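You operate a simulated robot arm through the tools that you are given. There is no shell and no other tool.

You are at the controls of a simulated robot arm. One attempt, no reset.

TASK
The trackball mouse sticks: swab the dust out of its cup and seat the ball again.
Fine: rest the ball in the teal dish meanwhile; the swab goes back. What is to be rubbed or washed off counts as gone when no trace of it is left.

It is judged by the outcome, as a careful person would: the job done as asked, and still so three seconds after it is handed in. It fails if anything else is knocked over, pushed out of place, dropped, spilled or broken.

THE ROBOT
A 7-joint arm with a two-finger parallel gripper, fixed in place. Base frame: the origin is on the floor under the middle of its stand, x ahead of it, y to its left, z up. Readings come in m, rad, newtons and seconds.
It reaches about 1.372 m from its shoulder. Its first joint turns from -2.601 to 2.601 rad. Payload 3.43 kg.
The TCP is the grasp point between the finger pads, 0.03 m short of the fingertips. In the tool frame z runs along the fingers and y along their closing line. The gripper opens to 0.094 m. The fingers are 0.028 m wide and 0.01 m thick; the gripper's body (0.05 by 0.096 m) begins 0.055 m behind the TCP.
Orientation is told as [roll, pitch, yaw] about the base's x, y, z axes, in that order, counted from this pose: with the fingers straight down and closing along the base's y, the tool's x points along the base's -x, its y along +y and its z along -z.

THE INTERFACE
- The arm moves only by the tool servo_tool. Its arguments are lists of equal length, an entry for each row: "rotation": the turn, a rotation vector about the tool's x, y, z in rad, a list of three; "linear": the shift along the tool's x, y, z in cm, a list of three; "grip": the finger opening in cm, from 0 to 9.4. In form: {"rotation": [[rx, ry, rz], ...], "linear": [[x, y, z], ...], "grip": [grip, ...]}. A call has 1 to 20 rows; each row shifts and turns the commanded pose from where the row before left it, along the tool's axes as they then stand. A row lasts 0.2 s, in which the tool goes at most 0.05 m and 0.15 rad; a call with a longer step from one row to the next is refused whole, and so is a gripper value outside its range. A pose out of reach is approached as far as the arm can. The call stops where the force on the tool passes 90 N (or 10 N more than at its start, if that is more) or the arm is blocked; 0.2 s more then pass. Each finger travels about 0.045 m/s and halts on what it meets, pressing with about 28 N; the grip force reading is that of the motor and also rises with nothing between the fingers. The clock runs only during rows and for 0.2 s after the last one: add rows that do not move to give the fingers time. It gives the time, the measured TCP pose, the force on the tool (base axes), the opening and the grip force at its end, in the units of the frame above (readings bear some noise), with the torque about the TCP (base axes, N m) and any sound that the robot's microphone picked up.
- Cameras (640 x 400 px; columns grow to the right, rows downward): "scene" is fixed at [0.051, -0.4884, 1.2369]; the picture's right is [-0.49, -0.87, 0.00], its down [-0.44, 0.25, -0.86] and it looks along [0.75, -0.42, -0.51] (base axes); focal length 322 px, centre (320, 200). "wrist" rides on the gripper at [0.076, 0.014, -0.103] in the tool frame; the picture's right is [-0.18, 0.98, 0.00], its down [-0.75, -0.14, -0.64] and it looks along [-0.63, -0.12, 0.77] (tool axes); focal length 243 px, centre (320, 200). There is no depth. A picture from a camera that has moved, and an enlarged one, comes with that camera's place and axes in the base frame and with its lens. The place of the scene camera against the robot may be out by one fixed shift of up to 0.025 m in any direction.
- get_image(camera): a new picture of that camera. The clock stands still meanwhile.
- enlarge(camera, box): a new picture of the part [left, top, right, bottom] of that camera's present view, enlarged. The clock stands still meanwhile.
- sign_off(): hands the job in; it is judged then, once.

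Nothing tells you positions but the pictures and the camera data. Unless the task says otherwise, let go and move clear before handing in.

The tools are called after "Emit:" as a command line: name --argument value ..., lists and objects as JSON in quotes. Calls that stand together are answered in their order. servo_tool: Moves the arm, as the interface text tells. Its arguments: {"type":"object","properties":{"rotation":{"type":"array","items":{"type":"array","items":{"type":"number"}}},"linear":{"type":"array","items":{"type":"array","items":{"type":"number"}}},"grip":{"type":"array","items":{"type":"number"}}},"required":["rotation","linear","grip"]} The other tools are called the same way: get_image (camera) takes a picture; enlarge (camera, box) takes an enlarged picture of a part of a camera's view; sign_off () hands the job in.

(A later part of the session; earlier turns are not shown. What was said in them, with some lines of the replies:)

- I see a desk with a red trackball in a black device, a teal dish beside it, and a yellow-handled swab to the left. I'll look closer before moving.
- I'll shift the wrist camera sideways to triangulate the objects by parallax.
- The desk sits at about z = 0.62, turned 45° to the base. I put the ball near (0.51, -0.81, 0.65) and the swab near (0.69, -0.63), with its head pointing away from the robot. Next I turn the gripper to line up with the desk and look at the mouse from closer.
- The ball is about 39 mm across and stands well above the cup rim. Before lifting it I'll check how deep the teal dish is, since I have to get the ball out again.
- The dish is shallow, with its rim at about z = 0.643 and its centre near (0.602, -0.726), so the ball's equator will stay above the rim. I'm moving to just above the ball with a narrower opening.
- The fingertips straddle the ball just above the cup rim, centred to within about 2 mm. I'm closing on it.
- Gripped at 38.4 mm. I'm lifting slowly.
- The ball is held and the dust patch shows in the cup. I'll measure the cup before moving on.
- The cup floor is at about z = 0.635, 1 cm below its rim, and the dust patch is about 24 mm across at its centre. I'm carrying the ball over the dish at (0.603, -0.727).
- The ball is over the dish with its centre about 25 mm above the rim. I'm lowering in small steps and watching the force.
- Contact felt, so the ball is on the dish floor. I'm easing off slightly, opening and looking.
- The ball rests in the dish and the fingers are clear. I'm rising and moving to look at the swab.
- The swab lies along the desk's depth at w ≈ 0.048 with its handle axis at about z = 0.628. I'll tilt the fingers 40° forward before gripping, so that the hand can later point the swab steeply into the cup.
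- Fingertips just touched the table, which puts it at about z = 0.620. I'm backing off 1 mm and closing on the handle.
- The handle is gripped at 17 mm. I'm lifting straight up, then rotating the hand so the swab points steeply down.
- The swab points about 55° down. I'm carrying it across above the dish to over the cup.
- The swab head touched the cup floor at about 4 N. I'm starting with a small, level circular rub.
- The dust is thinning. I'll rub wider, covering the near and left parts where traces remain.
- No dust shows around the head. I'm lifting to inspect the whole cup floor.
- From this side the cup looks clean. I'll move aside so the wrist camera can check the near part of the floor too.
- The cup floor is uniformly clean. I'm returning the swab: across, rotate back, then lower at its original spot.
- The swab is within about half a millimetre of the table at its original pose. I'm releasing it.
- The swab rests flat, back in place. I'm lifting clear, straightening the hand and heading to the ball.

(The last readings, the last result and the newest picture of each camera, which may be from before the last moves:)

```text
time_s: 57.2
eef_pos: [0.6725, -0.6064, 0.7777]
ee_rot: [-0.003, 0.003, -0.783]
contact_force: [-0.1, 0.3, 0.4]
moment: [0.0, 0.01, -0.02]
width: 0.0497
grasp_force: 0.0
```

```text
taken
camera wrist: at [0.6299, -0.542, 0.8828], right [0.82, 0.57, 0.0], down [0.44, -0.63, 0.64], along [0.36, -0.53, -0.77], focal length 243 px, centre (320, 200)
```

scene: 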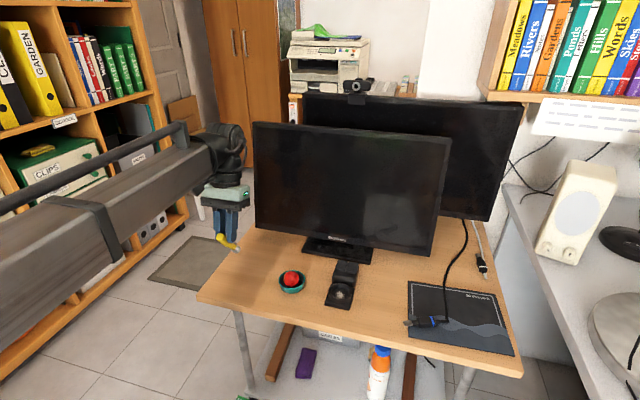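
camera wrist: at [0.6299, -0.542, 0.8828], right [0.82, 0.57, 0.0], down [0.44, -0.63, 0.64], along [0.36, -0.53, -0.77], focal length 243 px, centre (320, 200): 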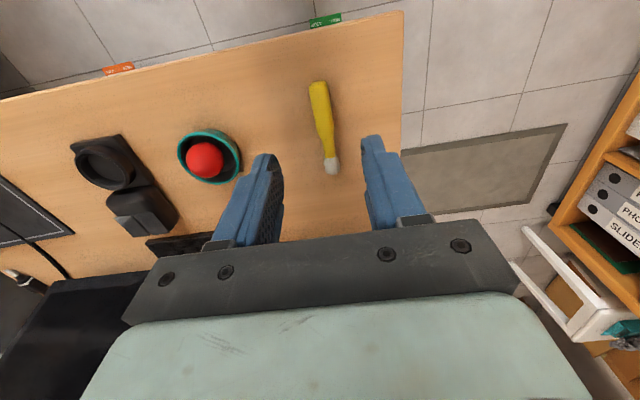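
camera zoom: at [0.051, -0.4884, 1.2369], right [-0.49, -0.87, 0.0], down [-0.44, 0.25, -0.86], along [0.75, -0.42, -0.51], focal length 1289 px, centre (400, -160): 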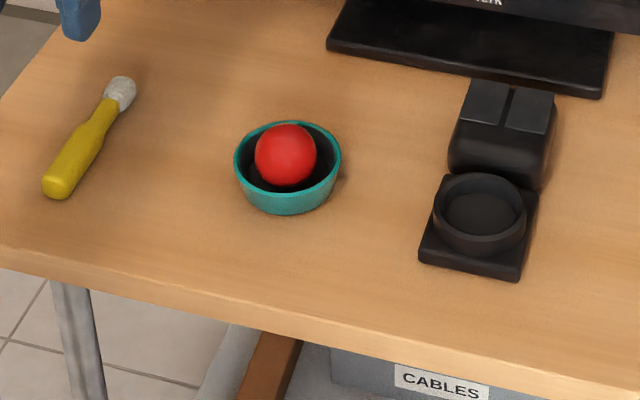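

Everything is where it was. I'm moving above the ball in the dish.

Emit:
servo_tool --rotation '[[0, 0, 0], [0, 0, 0], [0, 0, 0], [0, 0, 0], [0, 0, 0], [0, 0, 0], [0, 0, 0]]' --linear '[[-0.93, -3.39, 0.2], [-0.93, -3.39, 0.2], [-0.93, -3.39, 0.2], [-0.93, -3.4, 0.2], [0, 0, 2], [0, 0, 2], [0, 0, 0]]' --grip '[5.5, 5.5, 5.5, 5.5, 5.5, 5.5, 5.5]'

Emit:
get_image --camera "wrist"

Emit:
enlarge --camera "scene" --box '[260, 254, 324, 304]'

```text
time_s: 58.8
eef_pos: [0.6024, -0.7288, 0.7304]
ee_rot: [-0.001, 0.0, -0.784]
contact_force: [0.0, -0.5, -1.0]
moment: [0.01, -0.02, -0.02]
width: 0.0548
grasp_force: 0.0
```

```text
taken
camera wrist: at [0.5605, -0.664, 0.8345], right [0.82, 0.57, 0.0], down [0.43, -0.63, 0.64], along [0.36, -0.53, -0.77], focal length 243 px, centre (320, 200)
```

wrist: 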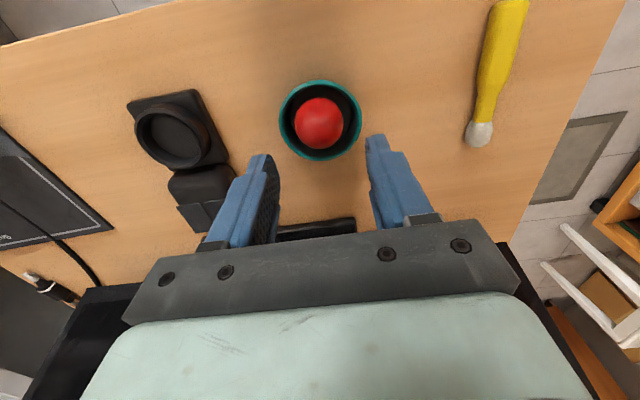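

```text
8.00 times, centred on (292, 279) of scene
camera zoom: at [0.051, -0.4884, 1.2369], right [-0.49, -0.87, 0.0], down [-0.44, 0.25, -0.86], along [0.75, -0.42, -0.51], focal length 2578 px, centre (544, -432)
```

zoom: 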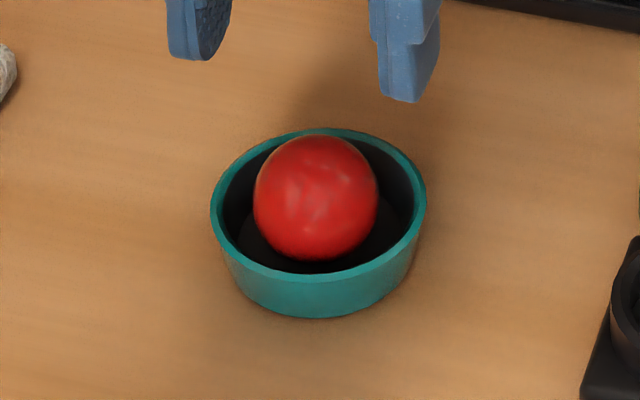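

Emit:
servo_tool --rotation '[[0, 0, 0], [0, 0, 0], [0, 0, 0], [0, 0, 0], [0, 0, 0]]' --linear '[[-0.05, 0.05, 2], [0, 0, 1.8], [0, 0, 1.0], [0, 0, 0.5], [0, 0, 0]]' --grip '[5, 4.9, 4.9, 4.9, 4.9]'

Emit:
enlarge --camera "wrist" --box '[240, 80, 400, 220]'

Emit:
enlarge --camera "scene" --box '[272, 260, 312, 300]'

```text
time_s: 60.0
eef_pos: [0.6041, -0.7292, 0.6768]
ee_rot: [-0.003, 0.0, -0.784]
contact_force: [0.2, -0.7, 0.4]
moment: [0.02, 0.03, 0.0]
width: 0.0492
grasp_force: 0.0
```

```text
2.86 times, centred on (320, 150) of wrist
camera zoom: at [0.5609, -0.6643, 0.7821], right [0.82, 0.57, 0.0], down [0.43, -0.63, 0.64], along [0.36, -0.53, -0.77], focal length 693 px, centre (320, 343)
```

zoom: 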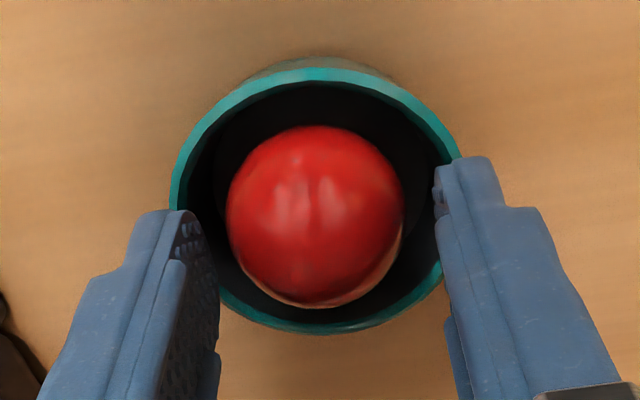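

```text
10.00 times, centred on (292, 280) of scene
camera zoom: at [0.051, -0.4884, 1.2369], right [-0.49, -0.87, 0.0], down [-0.44, 0.25, -0.86], along [0.75, -0.42, -0.51], focal length 3222 px, centre (600, -600)
```

zoom: 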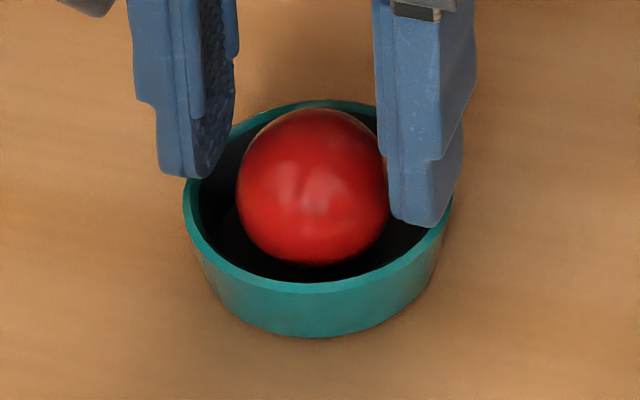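

Emit:
servo_tool --rotation '[[0, 0, 0], [0, 0, 0], [0, 0, 0], [0, 0, 0]]' --linear '[[0.08, -0.1, 0.1], [0, 0, 0.1], [0, 0, 0.08], [0, 0, 0]]' --grip '[4.9, 4.9, 4.9, 4.9]'

Emit:
enlarge --camera "scene" --box '[272, 260, 312, 300]'

Emit:
enlarge --camera "wrist" --box '[240, 80, 400, 220]'

```text
time_s: 61.0
eef_pos: [0.6031, -0.7281, 0.6739]
ee_rot: [-0.002, 0.0, -0.784]
contact_force: [0.9, 0.0, -0.4]
moment: [0.0, -0.01, 0.03]
width: 0.049
grasp_force: 0.1
```

```text
10.00 times, centred on (292, 280) of scene
camera zoom: at [0.051, -0.4884, 1.2369], right [-0.49, -0.87, 0.0], down [-0.44, 0.25, -0.86], along [0.75, -0.42, -0.51], focal length 3222 px, centre (600, -600)
```

zoom: 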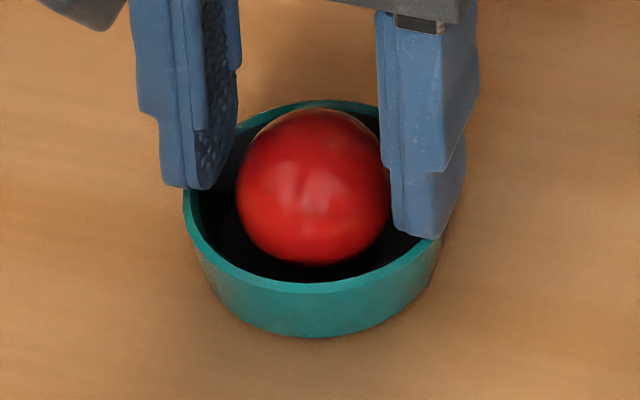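

```text
2.86 times, centred on (320, 150) of wrist
camera zoom: at [0.5596, -0.6644, 0.7794], right [0.82, 0.57, 0.0], down [0.43, -0.63, 0.64], along [0.36, -0.53, -0.77], focal length 693 px, centre (320, 343)
```

zoom: 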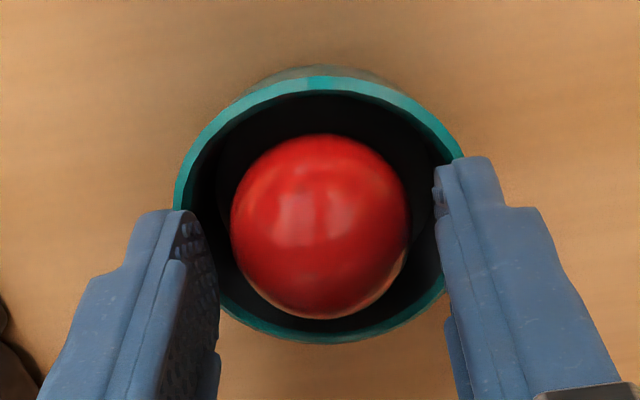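

Emit:
servo_tool --rotation '[[0, 0, 0], [0, 0, 0], [0, 0, 0], [0, 0, 0], [0, 0, 0]]' --linear '[[0, 0, 0.04], [0, 0, 0], [0, 0, 0], [0, 0, 0], [0, 0, 0]]' --grip '[4.7, 4.2, 3.2, 3.2, 3.2]'

Emit:
enlarge --camera "scene" --box '[272, 260, 312, 300]'

Emit:
enlarge --camera "wrist" --box '[240, 80, 400, 220]'

```text
time_s: 62.2
eef_pos: [0.6026, -0.7293, 0.6753]
ee_rot: [-0.001, -0.001, -0.784]
contact_force: [0.0, -0.8, 0.2]
moment: [-0.03, 0.0, -0.03]
width: 0.0383
grasp_force: 28.4
```

```text
10.00 times, centred on (292, 280) of scene
camera zoom: at [0.051, -0.4884, 1.2369], right [-0.49, -0.87, 0.0], down [-0.44, 0.25, -0.86], along [0.75, -0.42, -0.51], focal length 3222 px, centre (600, -600)
```

zoom: 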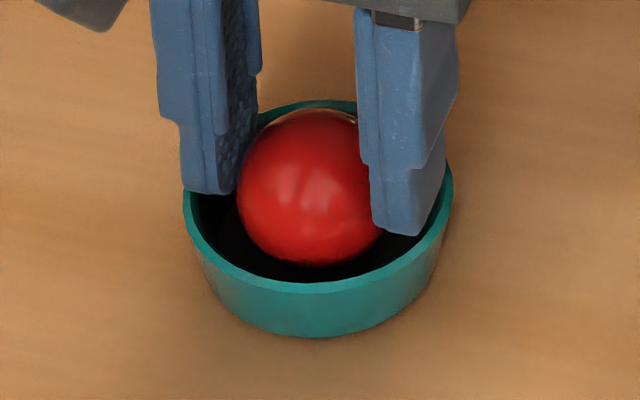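

```text
2.86 times, centred on (320, 150) of wrist
camera zoom: at [0.5597, -0.6644, 0.779], right [0.82, 0.57, 0.0], down [0.43, -0.63, 0.64], along [0.36, -0.53, -0.77], focal length 693 px, centre (320, 343)
```

zoom: 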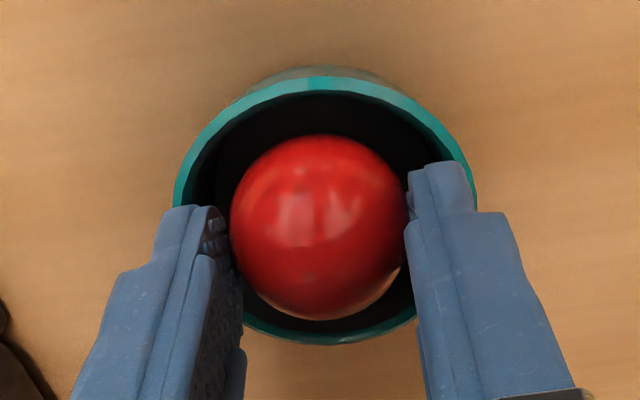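

Gripped at the equator. I'm lifting slowly out of the dish.

Emit:
servo_tool --rotation '[[0, 0, 0], [0, 0, 0], [0, 0, 0], [0, 0, 0], [0, 0, 0], [0, 0, 0]]' --linear '[[0, 0, -0.5], [0, 0, -1], [0, 0, -1.5], [0, 0, -2.3], [0, 0, -2.3], [0, 0, 0]]' --grip '[3.2, 3.2, 3.2, 3.2, 3.2, 3.2]'

Emit:
get_image --camera "wrist"

Emit:
enlarge --camera "scene" --box '[260, 234, 340, 304]'

```text
time_s: 63.6
eef_pos: [0.6038, -0.7286, 0.7506]
ee_rot: [-0.001, 0.001, -0.784]
contact_force: [-1.0, -0.1, 0.2]
moment: [0.02, 0.02, 0.02]
width: 0.0382
grasp_force: 28.2
```

```text
taken
camera wrist: at [0.5593, -0.6638, 0.8549], right [0.82, 0.57, 0.0], down [0.43, -0.63, 0.64], along [0.36, -0.53, -0.77], focal length 243 px, centre (320, 200)
```

wrist: 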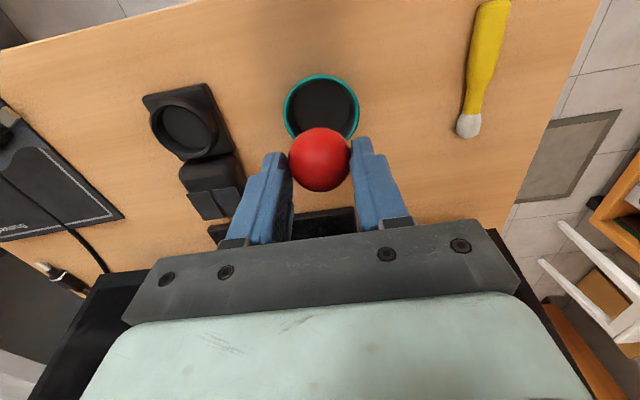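

```text
5.71 times, centred on (300, 269) of scene
camera zoom: at [0.051, -0.4884, 1.2369], right [-0.49, -0.87, 0.0], down [-0.44, 0.25, -0.86], along [0.75, -0.42, -0.51], focal length 1841 px, centre (434, -194)
```

zoom: 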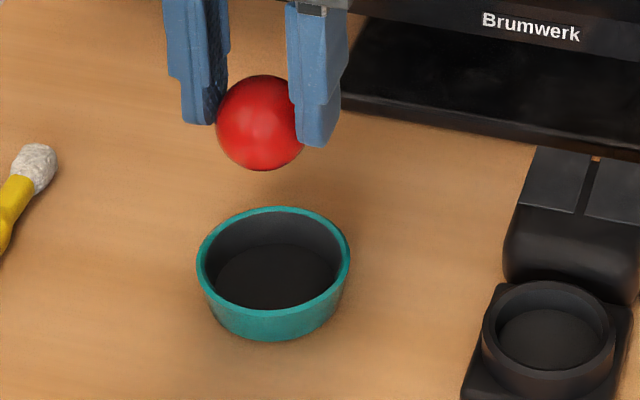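

The ball is held securely. I'm carrying it back over the cup.

Emit:
servo_tool --rotation '[[0, 0, 0], [0, 0, 0], [0, 0, 0], [0, 0, 0], [0, 0, 0], [0, 0, 0], [0, 0, 0]]' --linear '[[0.2, -3.1, 0], [0.2, -3.1, 0], [0.2, -3.1, 0], [0.22, -3.24, 0], [0, 0, 2], [0, 0, 2.3], [0, 0, 0]]' --grip '[3.2, 3.2, 3.2, 3.2, 3.2, 3.2, 3.2]'

Emit:
get_image --camera "wrist"

Emit:
enlarge --camera "wrist" --box '[240, 80, 400, 220]'

Emit:
enlarge --camera "scene" --box '[310, 256, 374, 306]'

```text
time_s: 65.2
eef_pos: [0.509, -0.8116, 0.7077]
ee_rot: [-0.002, 0.0, -0.784]
contact_force: [0.5, -0.1, -0.1]
moment: [0.0, 0.0, -0.01]
width: 0.0382
grasp_force: 28.2
```

```text
taken
camera wrist: at [0.4656, -0.7468, 0.8121], right [0.82, 0.57, 0.0], down [0.43, -0.63, 0.64], along [0.36, -0.53, -0.77], focal length 243 px, centre (320, 200)
```

wrist: 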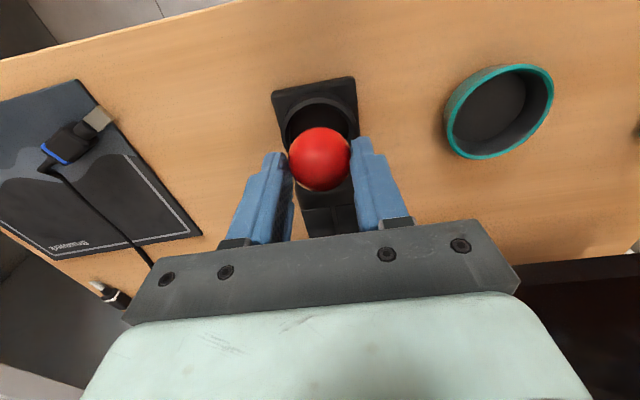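

```text
2.86 times, centred on (320, 150) of wrist
camera zoom: at [0.4656, -0.7468, 0.8121], right [0.82, 0.57, 0.0], down [0.43, -0.63, 0.64], along [0.36, -0.53, -0.77], focal length 693 px, centre (320, 343)
```

zoom: 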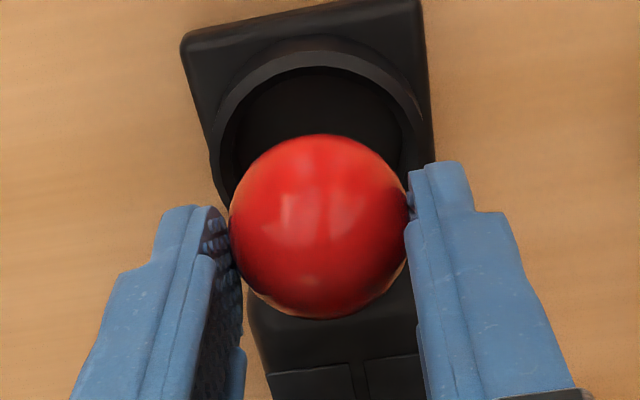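

```text
8.00 times, centred on (342, 281) of scene
camera zoom: at [0.051, -0.4884, 1.2369], right [-0.49, -0.87, 0.0], down [-0.44, 0.25, -0.86], along [0.75, -0.42, -0.51], focal length 2578 px, centre (144, -448)
```

zoom: 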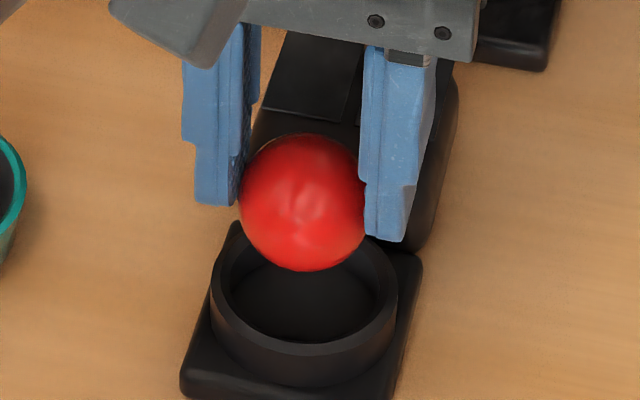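

Emit:
servo_tool --rotation '[[0, 0, 0], [0, 0, 0], [0, 0, 0], [0, 0, 0]]' --linear '[[0, -0.08, 1], [0, 0, 0.9], [0, 0, 0.5], [0, 0, 0]]' --grip '[3.2, 3.2, 3.2, 3.2]'

Emit:
enlarge --camera "scene" --box '[310, 256, 374, 306]'

```text
time_s: 66.2
eef_pos: [0.5075, -0.8131, 0.6833]
ee_rot: [0.0, 0.001, -0.784]
contact_force: [-0.5, 0.5, -0.6]
moment: [0.02, 0.01, 0.0]
width: 0.0381
grasp_force: 28.1
```

```text
8.00 times, centred on (342, 281) of scene
camera zoom: at [0.051, -0.4884, 1.2369], right [-0.49, -0.87, 0.0], down [-0.44, 0.25, -0.86], along [0.75, -0.42, -0.51], focal length 2578 px, centre (144, -448)
```

zoom: 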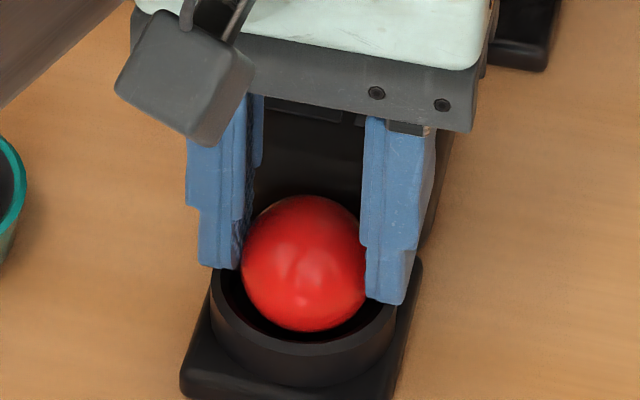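

Emit:
servo_tool --rotation '[[0, 0, 0], [0, 0, 0], [0, 0, 0]]' --linear '[[0, 0.08, 0.08], [0, 0, 0], [0, 0, 0]]' --grip '[3.2, 3.2, 3.2]'

```text
time_s: 67.0
eef_pos: [0.5095, -0.8122, 0.6833]
ee_rot: [-0.003, -0.001, -0.784]
contact_force: [0.4, -0.2, -0.5]
moment: [0.02, 0.0, 0.02]
width: 0.038
grasp_force: 28.2
```

Emit:
servo_tool --rotation '[[0, 0, 0], [0, 0, 0], [0, 0, 0]]' --linear '[[0, 0, 0.1], [0, 0, 0], [0, 0, 0]]' --grip '[3.2, 3.2, 3.2]'

```text
time_s: 67.8
eef_pos: [0.5088, -0.8131, 0.6814]
ee_rot: [-0.002, -0.001, -0.785]
contact_force: [0.7, -0.2, -0.2]
moment: [0.03, -0.02, 0.04]
width: 0.0382
grasp_force: 28.0
```

Emit:
servo_tool --rotation '[[0, 0, 0], [0, 0, 0], [0, 0, 0]]' --linear '[[0, 0, 0.07], [0, 0, 0], [0, 0, 0]]' --grip '[3.2, 3.2, 3.2]'

Emit:
enlarge --camera "scene" --box '[310, 256, 374, 306]'

Emit:
enlarge --camera "wrist" --box '[240, 80, 400, 220]'

```text
time_s: 68.6
eef_pos: [0.5091, -0.8126, 0.6812]
ee_rot: [-0.002, 0.0, -0.784]
contact_force: [0.1, -0.4, -0.6]
moment: [0.0, -0.01, -0.02]
width: 0.0379
grasp_force: 28.3
```

```text
8.00 times, centred on (342, 281) of scene
camera zoom: at [0.051, -0.4884, 1.2369], right [-0.49, -0.87, 0.0], down [-0.44, 0.25, -0.86], along [0.75, -0.42, -0.51], focal length 2578 px, centre (144, -448)
```

zoom: 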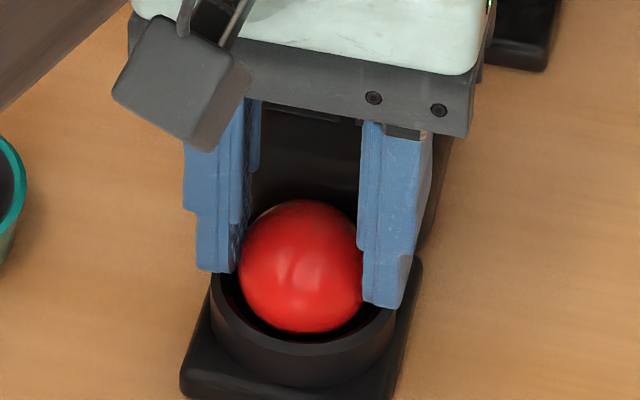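

```text
2.86 times, centred on (320, 150) of wrist
camera zoom: at [0.4653, -0.7473, 0.7854], right [0.82, 0.57, 0.0], down [0.43, -0.63, 0.64], along [0.36, -0.53, -0.77], focal length 693 px, centre (320, 343)
```

zoom: 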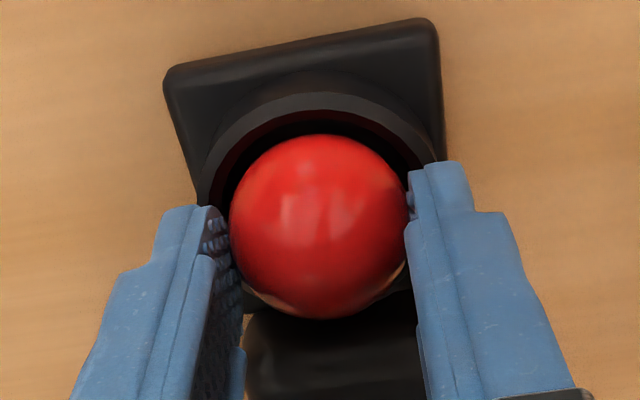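

Emit:
servo_tool --rotation '[[0, 0, 0], [0, 0, 0], [0, 0, 0]]' --linear '[[0, 0, 0.06], [0, 0, 0], [0, 0, 0]]' --grip '[3.2, 3.2, 3.2]'

```text
time_s: 69.4
eef_pos: [0.5071, -0.8119, 0.6797]
ee_rot: [-0.002, 0.002, -0.784]
contact_force: [0.2, -0.2, 2.1]
moment: [-0.06, -0.02, 0.01]
width: 0.0383
grasp_force: 27.8
```

The ball has touched the cup floor at about 2 N. I'm releasing gently.

Emit:
servo_tool --rotation '[[0, 0, 0], [0, 0, 0], [0, 0, 0], [0, 0, 0]]' --linear '[[0, 0, 0], [0, 0, 0], [0, 0, 0], [0, 0, 0]]' --grip '[4.0, 4.8, 5.2, 5.2]'

Emit:
enlarge --camera "scene" --box '[310, 256, 374, 306]'

Emit:
enlarge --camera "wrist" --box '[240, 80, 400, 220]'

```text
time_s: 70.4
eef_pos: [0.5098, -0.8134, 0.6802]
ee_rot: [-0.002, 0.0, -0.783]
contact_force: [-0.4, 0.2, -0.5]
moment: [-0.04, 0.0, 0.01]
width: 0.052
grasp_force: 0.1
```

```text
8.00 times, centred on (342, 281) of scene
camera zoom: at [0.051, -0.4884, 1.2369], right [-0.49, -0.87, 0.0], down [-0.44, 0.25, -0.86], along [0.75, -0.42, -0.51], focal length 2578 px, centre (144, -448)
```

zoom: 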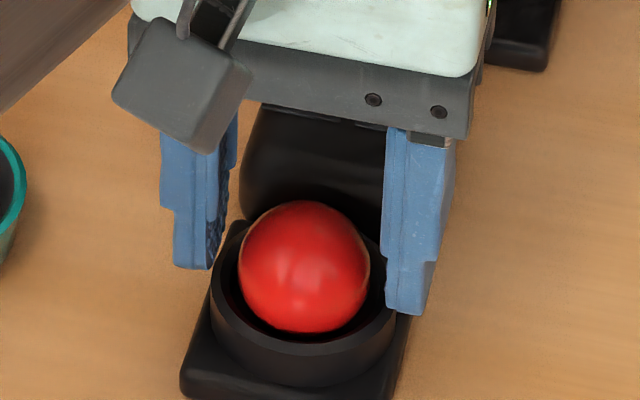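

```text
2.86 times, centred on (320, 150) of wrist
camera zoom: at [0.4653, -0.7473, 0.7848], right [0.82, 0.57, 0.0], down [0.43, -0.63, 0.64], along [0.36, -0.53, -0.77], focal length 693 px, centre (320, 343)
```

zoom: 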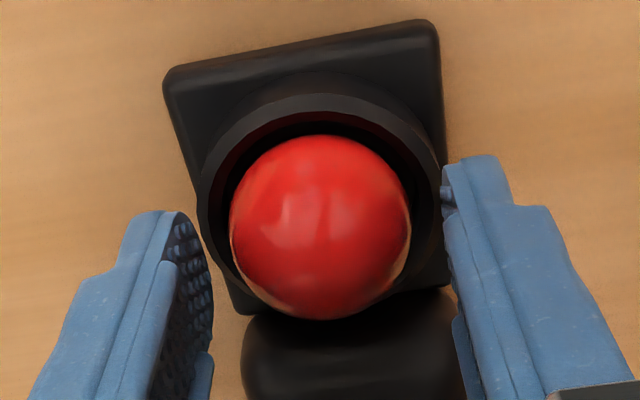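

The ball sits as it did at the start. I'm rising straight up and clear.

Emit:
servo_tool --rotation '[[0, 0, 0], [0, 0, 0], [0, 0, 0], [0, 0, 0], [0, 0, 0], [0, 0, 0], [0, 0, 0], [0, 0, 0], [0, 0, 0], [0, 0, 0]]' --linear '[[0, 0, -0.8], [0, 0, -1.5], [0, 0, -2.5], [0, 0, -3.5], [1.5, 0, -4], [3, 1, -3], [3.5, 1, -2], [3.5, 1, -2], [3.5, 1, -2], [0, 0, 0]]' --grip '[5.2, 5.2, 5.2, 5.2, 6, 6, 6, 6, 6, 6]'

Emit:
get_image --camera "scene"

Emit:
enlarge --camera "scene" --box '[220, 240, 380, 340]'

Emit:
get_image --camera "wrist"

```text
time_s: 72.6
eef_pos: [0.4311, -0.6772, 0.8933]
ee_rot: [-0.003, 0.001, -0.783]
contact_force: [0.0, 0.6, 0.6]
moment: [-0.03, -0.02, -0.02]
width: 0.06
grasp_force: 0.2
```

```text
taken
```

scene: 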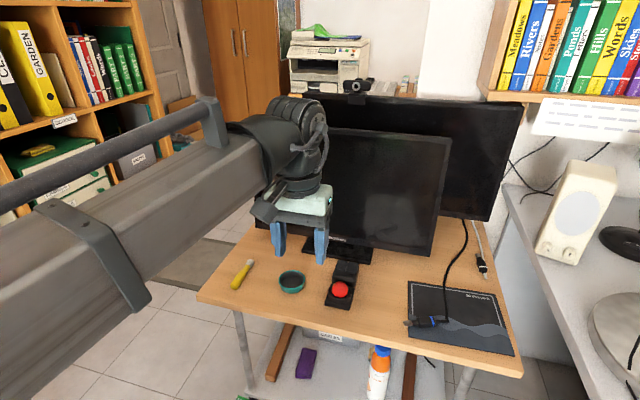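

```text
4.00 times, centred on (300, 290) of scene
camera zoom: at [0.051, -0.4884, 1.2369], right [-0.49, -0.87, 0.0], down [-0.44, 0.25, -0.86], along [0.75, -0.42, -0.51], focal length 1289 px, centre (400, -160)
```

zoom: 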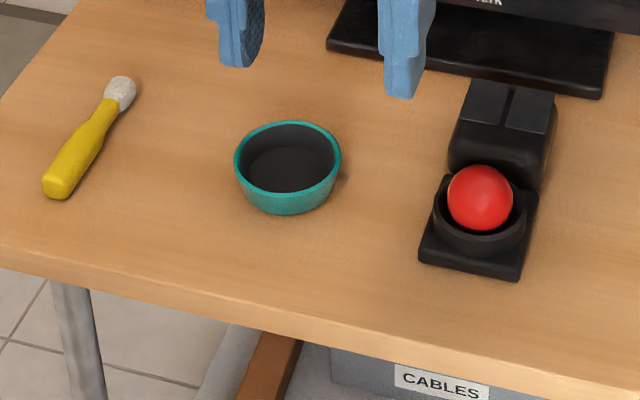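

```text
taken
camera wrist: at [0.3878, -0.6123, 0.9978], right [0.82, 0.57, 0.0], down [0.43, -0.63, 0.64], along [0.36, -0.53, -0.77], focal length 243 px, centre (320, 200)
```

wrist: 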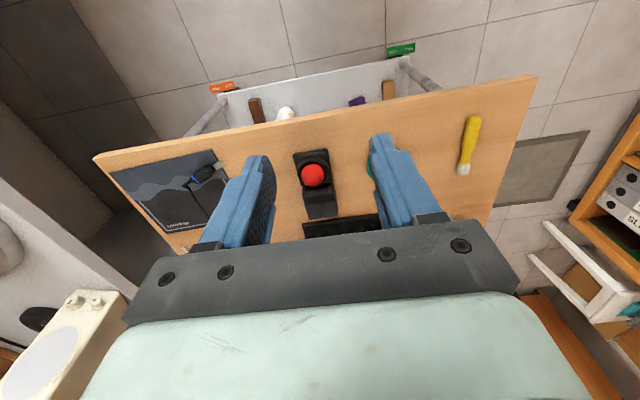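

The ball is seated in the cleaned cup. The swab is back in its spot, the dish is empty and hasn't moved, and the arm is clear, so I'm handing in.

Emit:
sign_off

```text
The job is handed in.
```

The trackball mouse is cleaned and back together, and I've handed the job in. The dust is out of its cup, with no trace left in close-up views from both cameras.

- **Ball:** it rested in the teal dish while I swabbed, and now sits in the cup where it was at the start.
- **Swab:** it is back in its original spot on the desk, facing the same way.
- **Everything else:** the dish and mouse haven't moved, nothing was knocked or dropped, and the arm is clear of the desk with its gripper empty.
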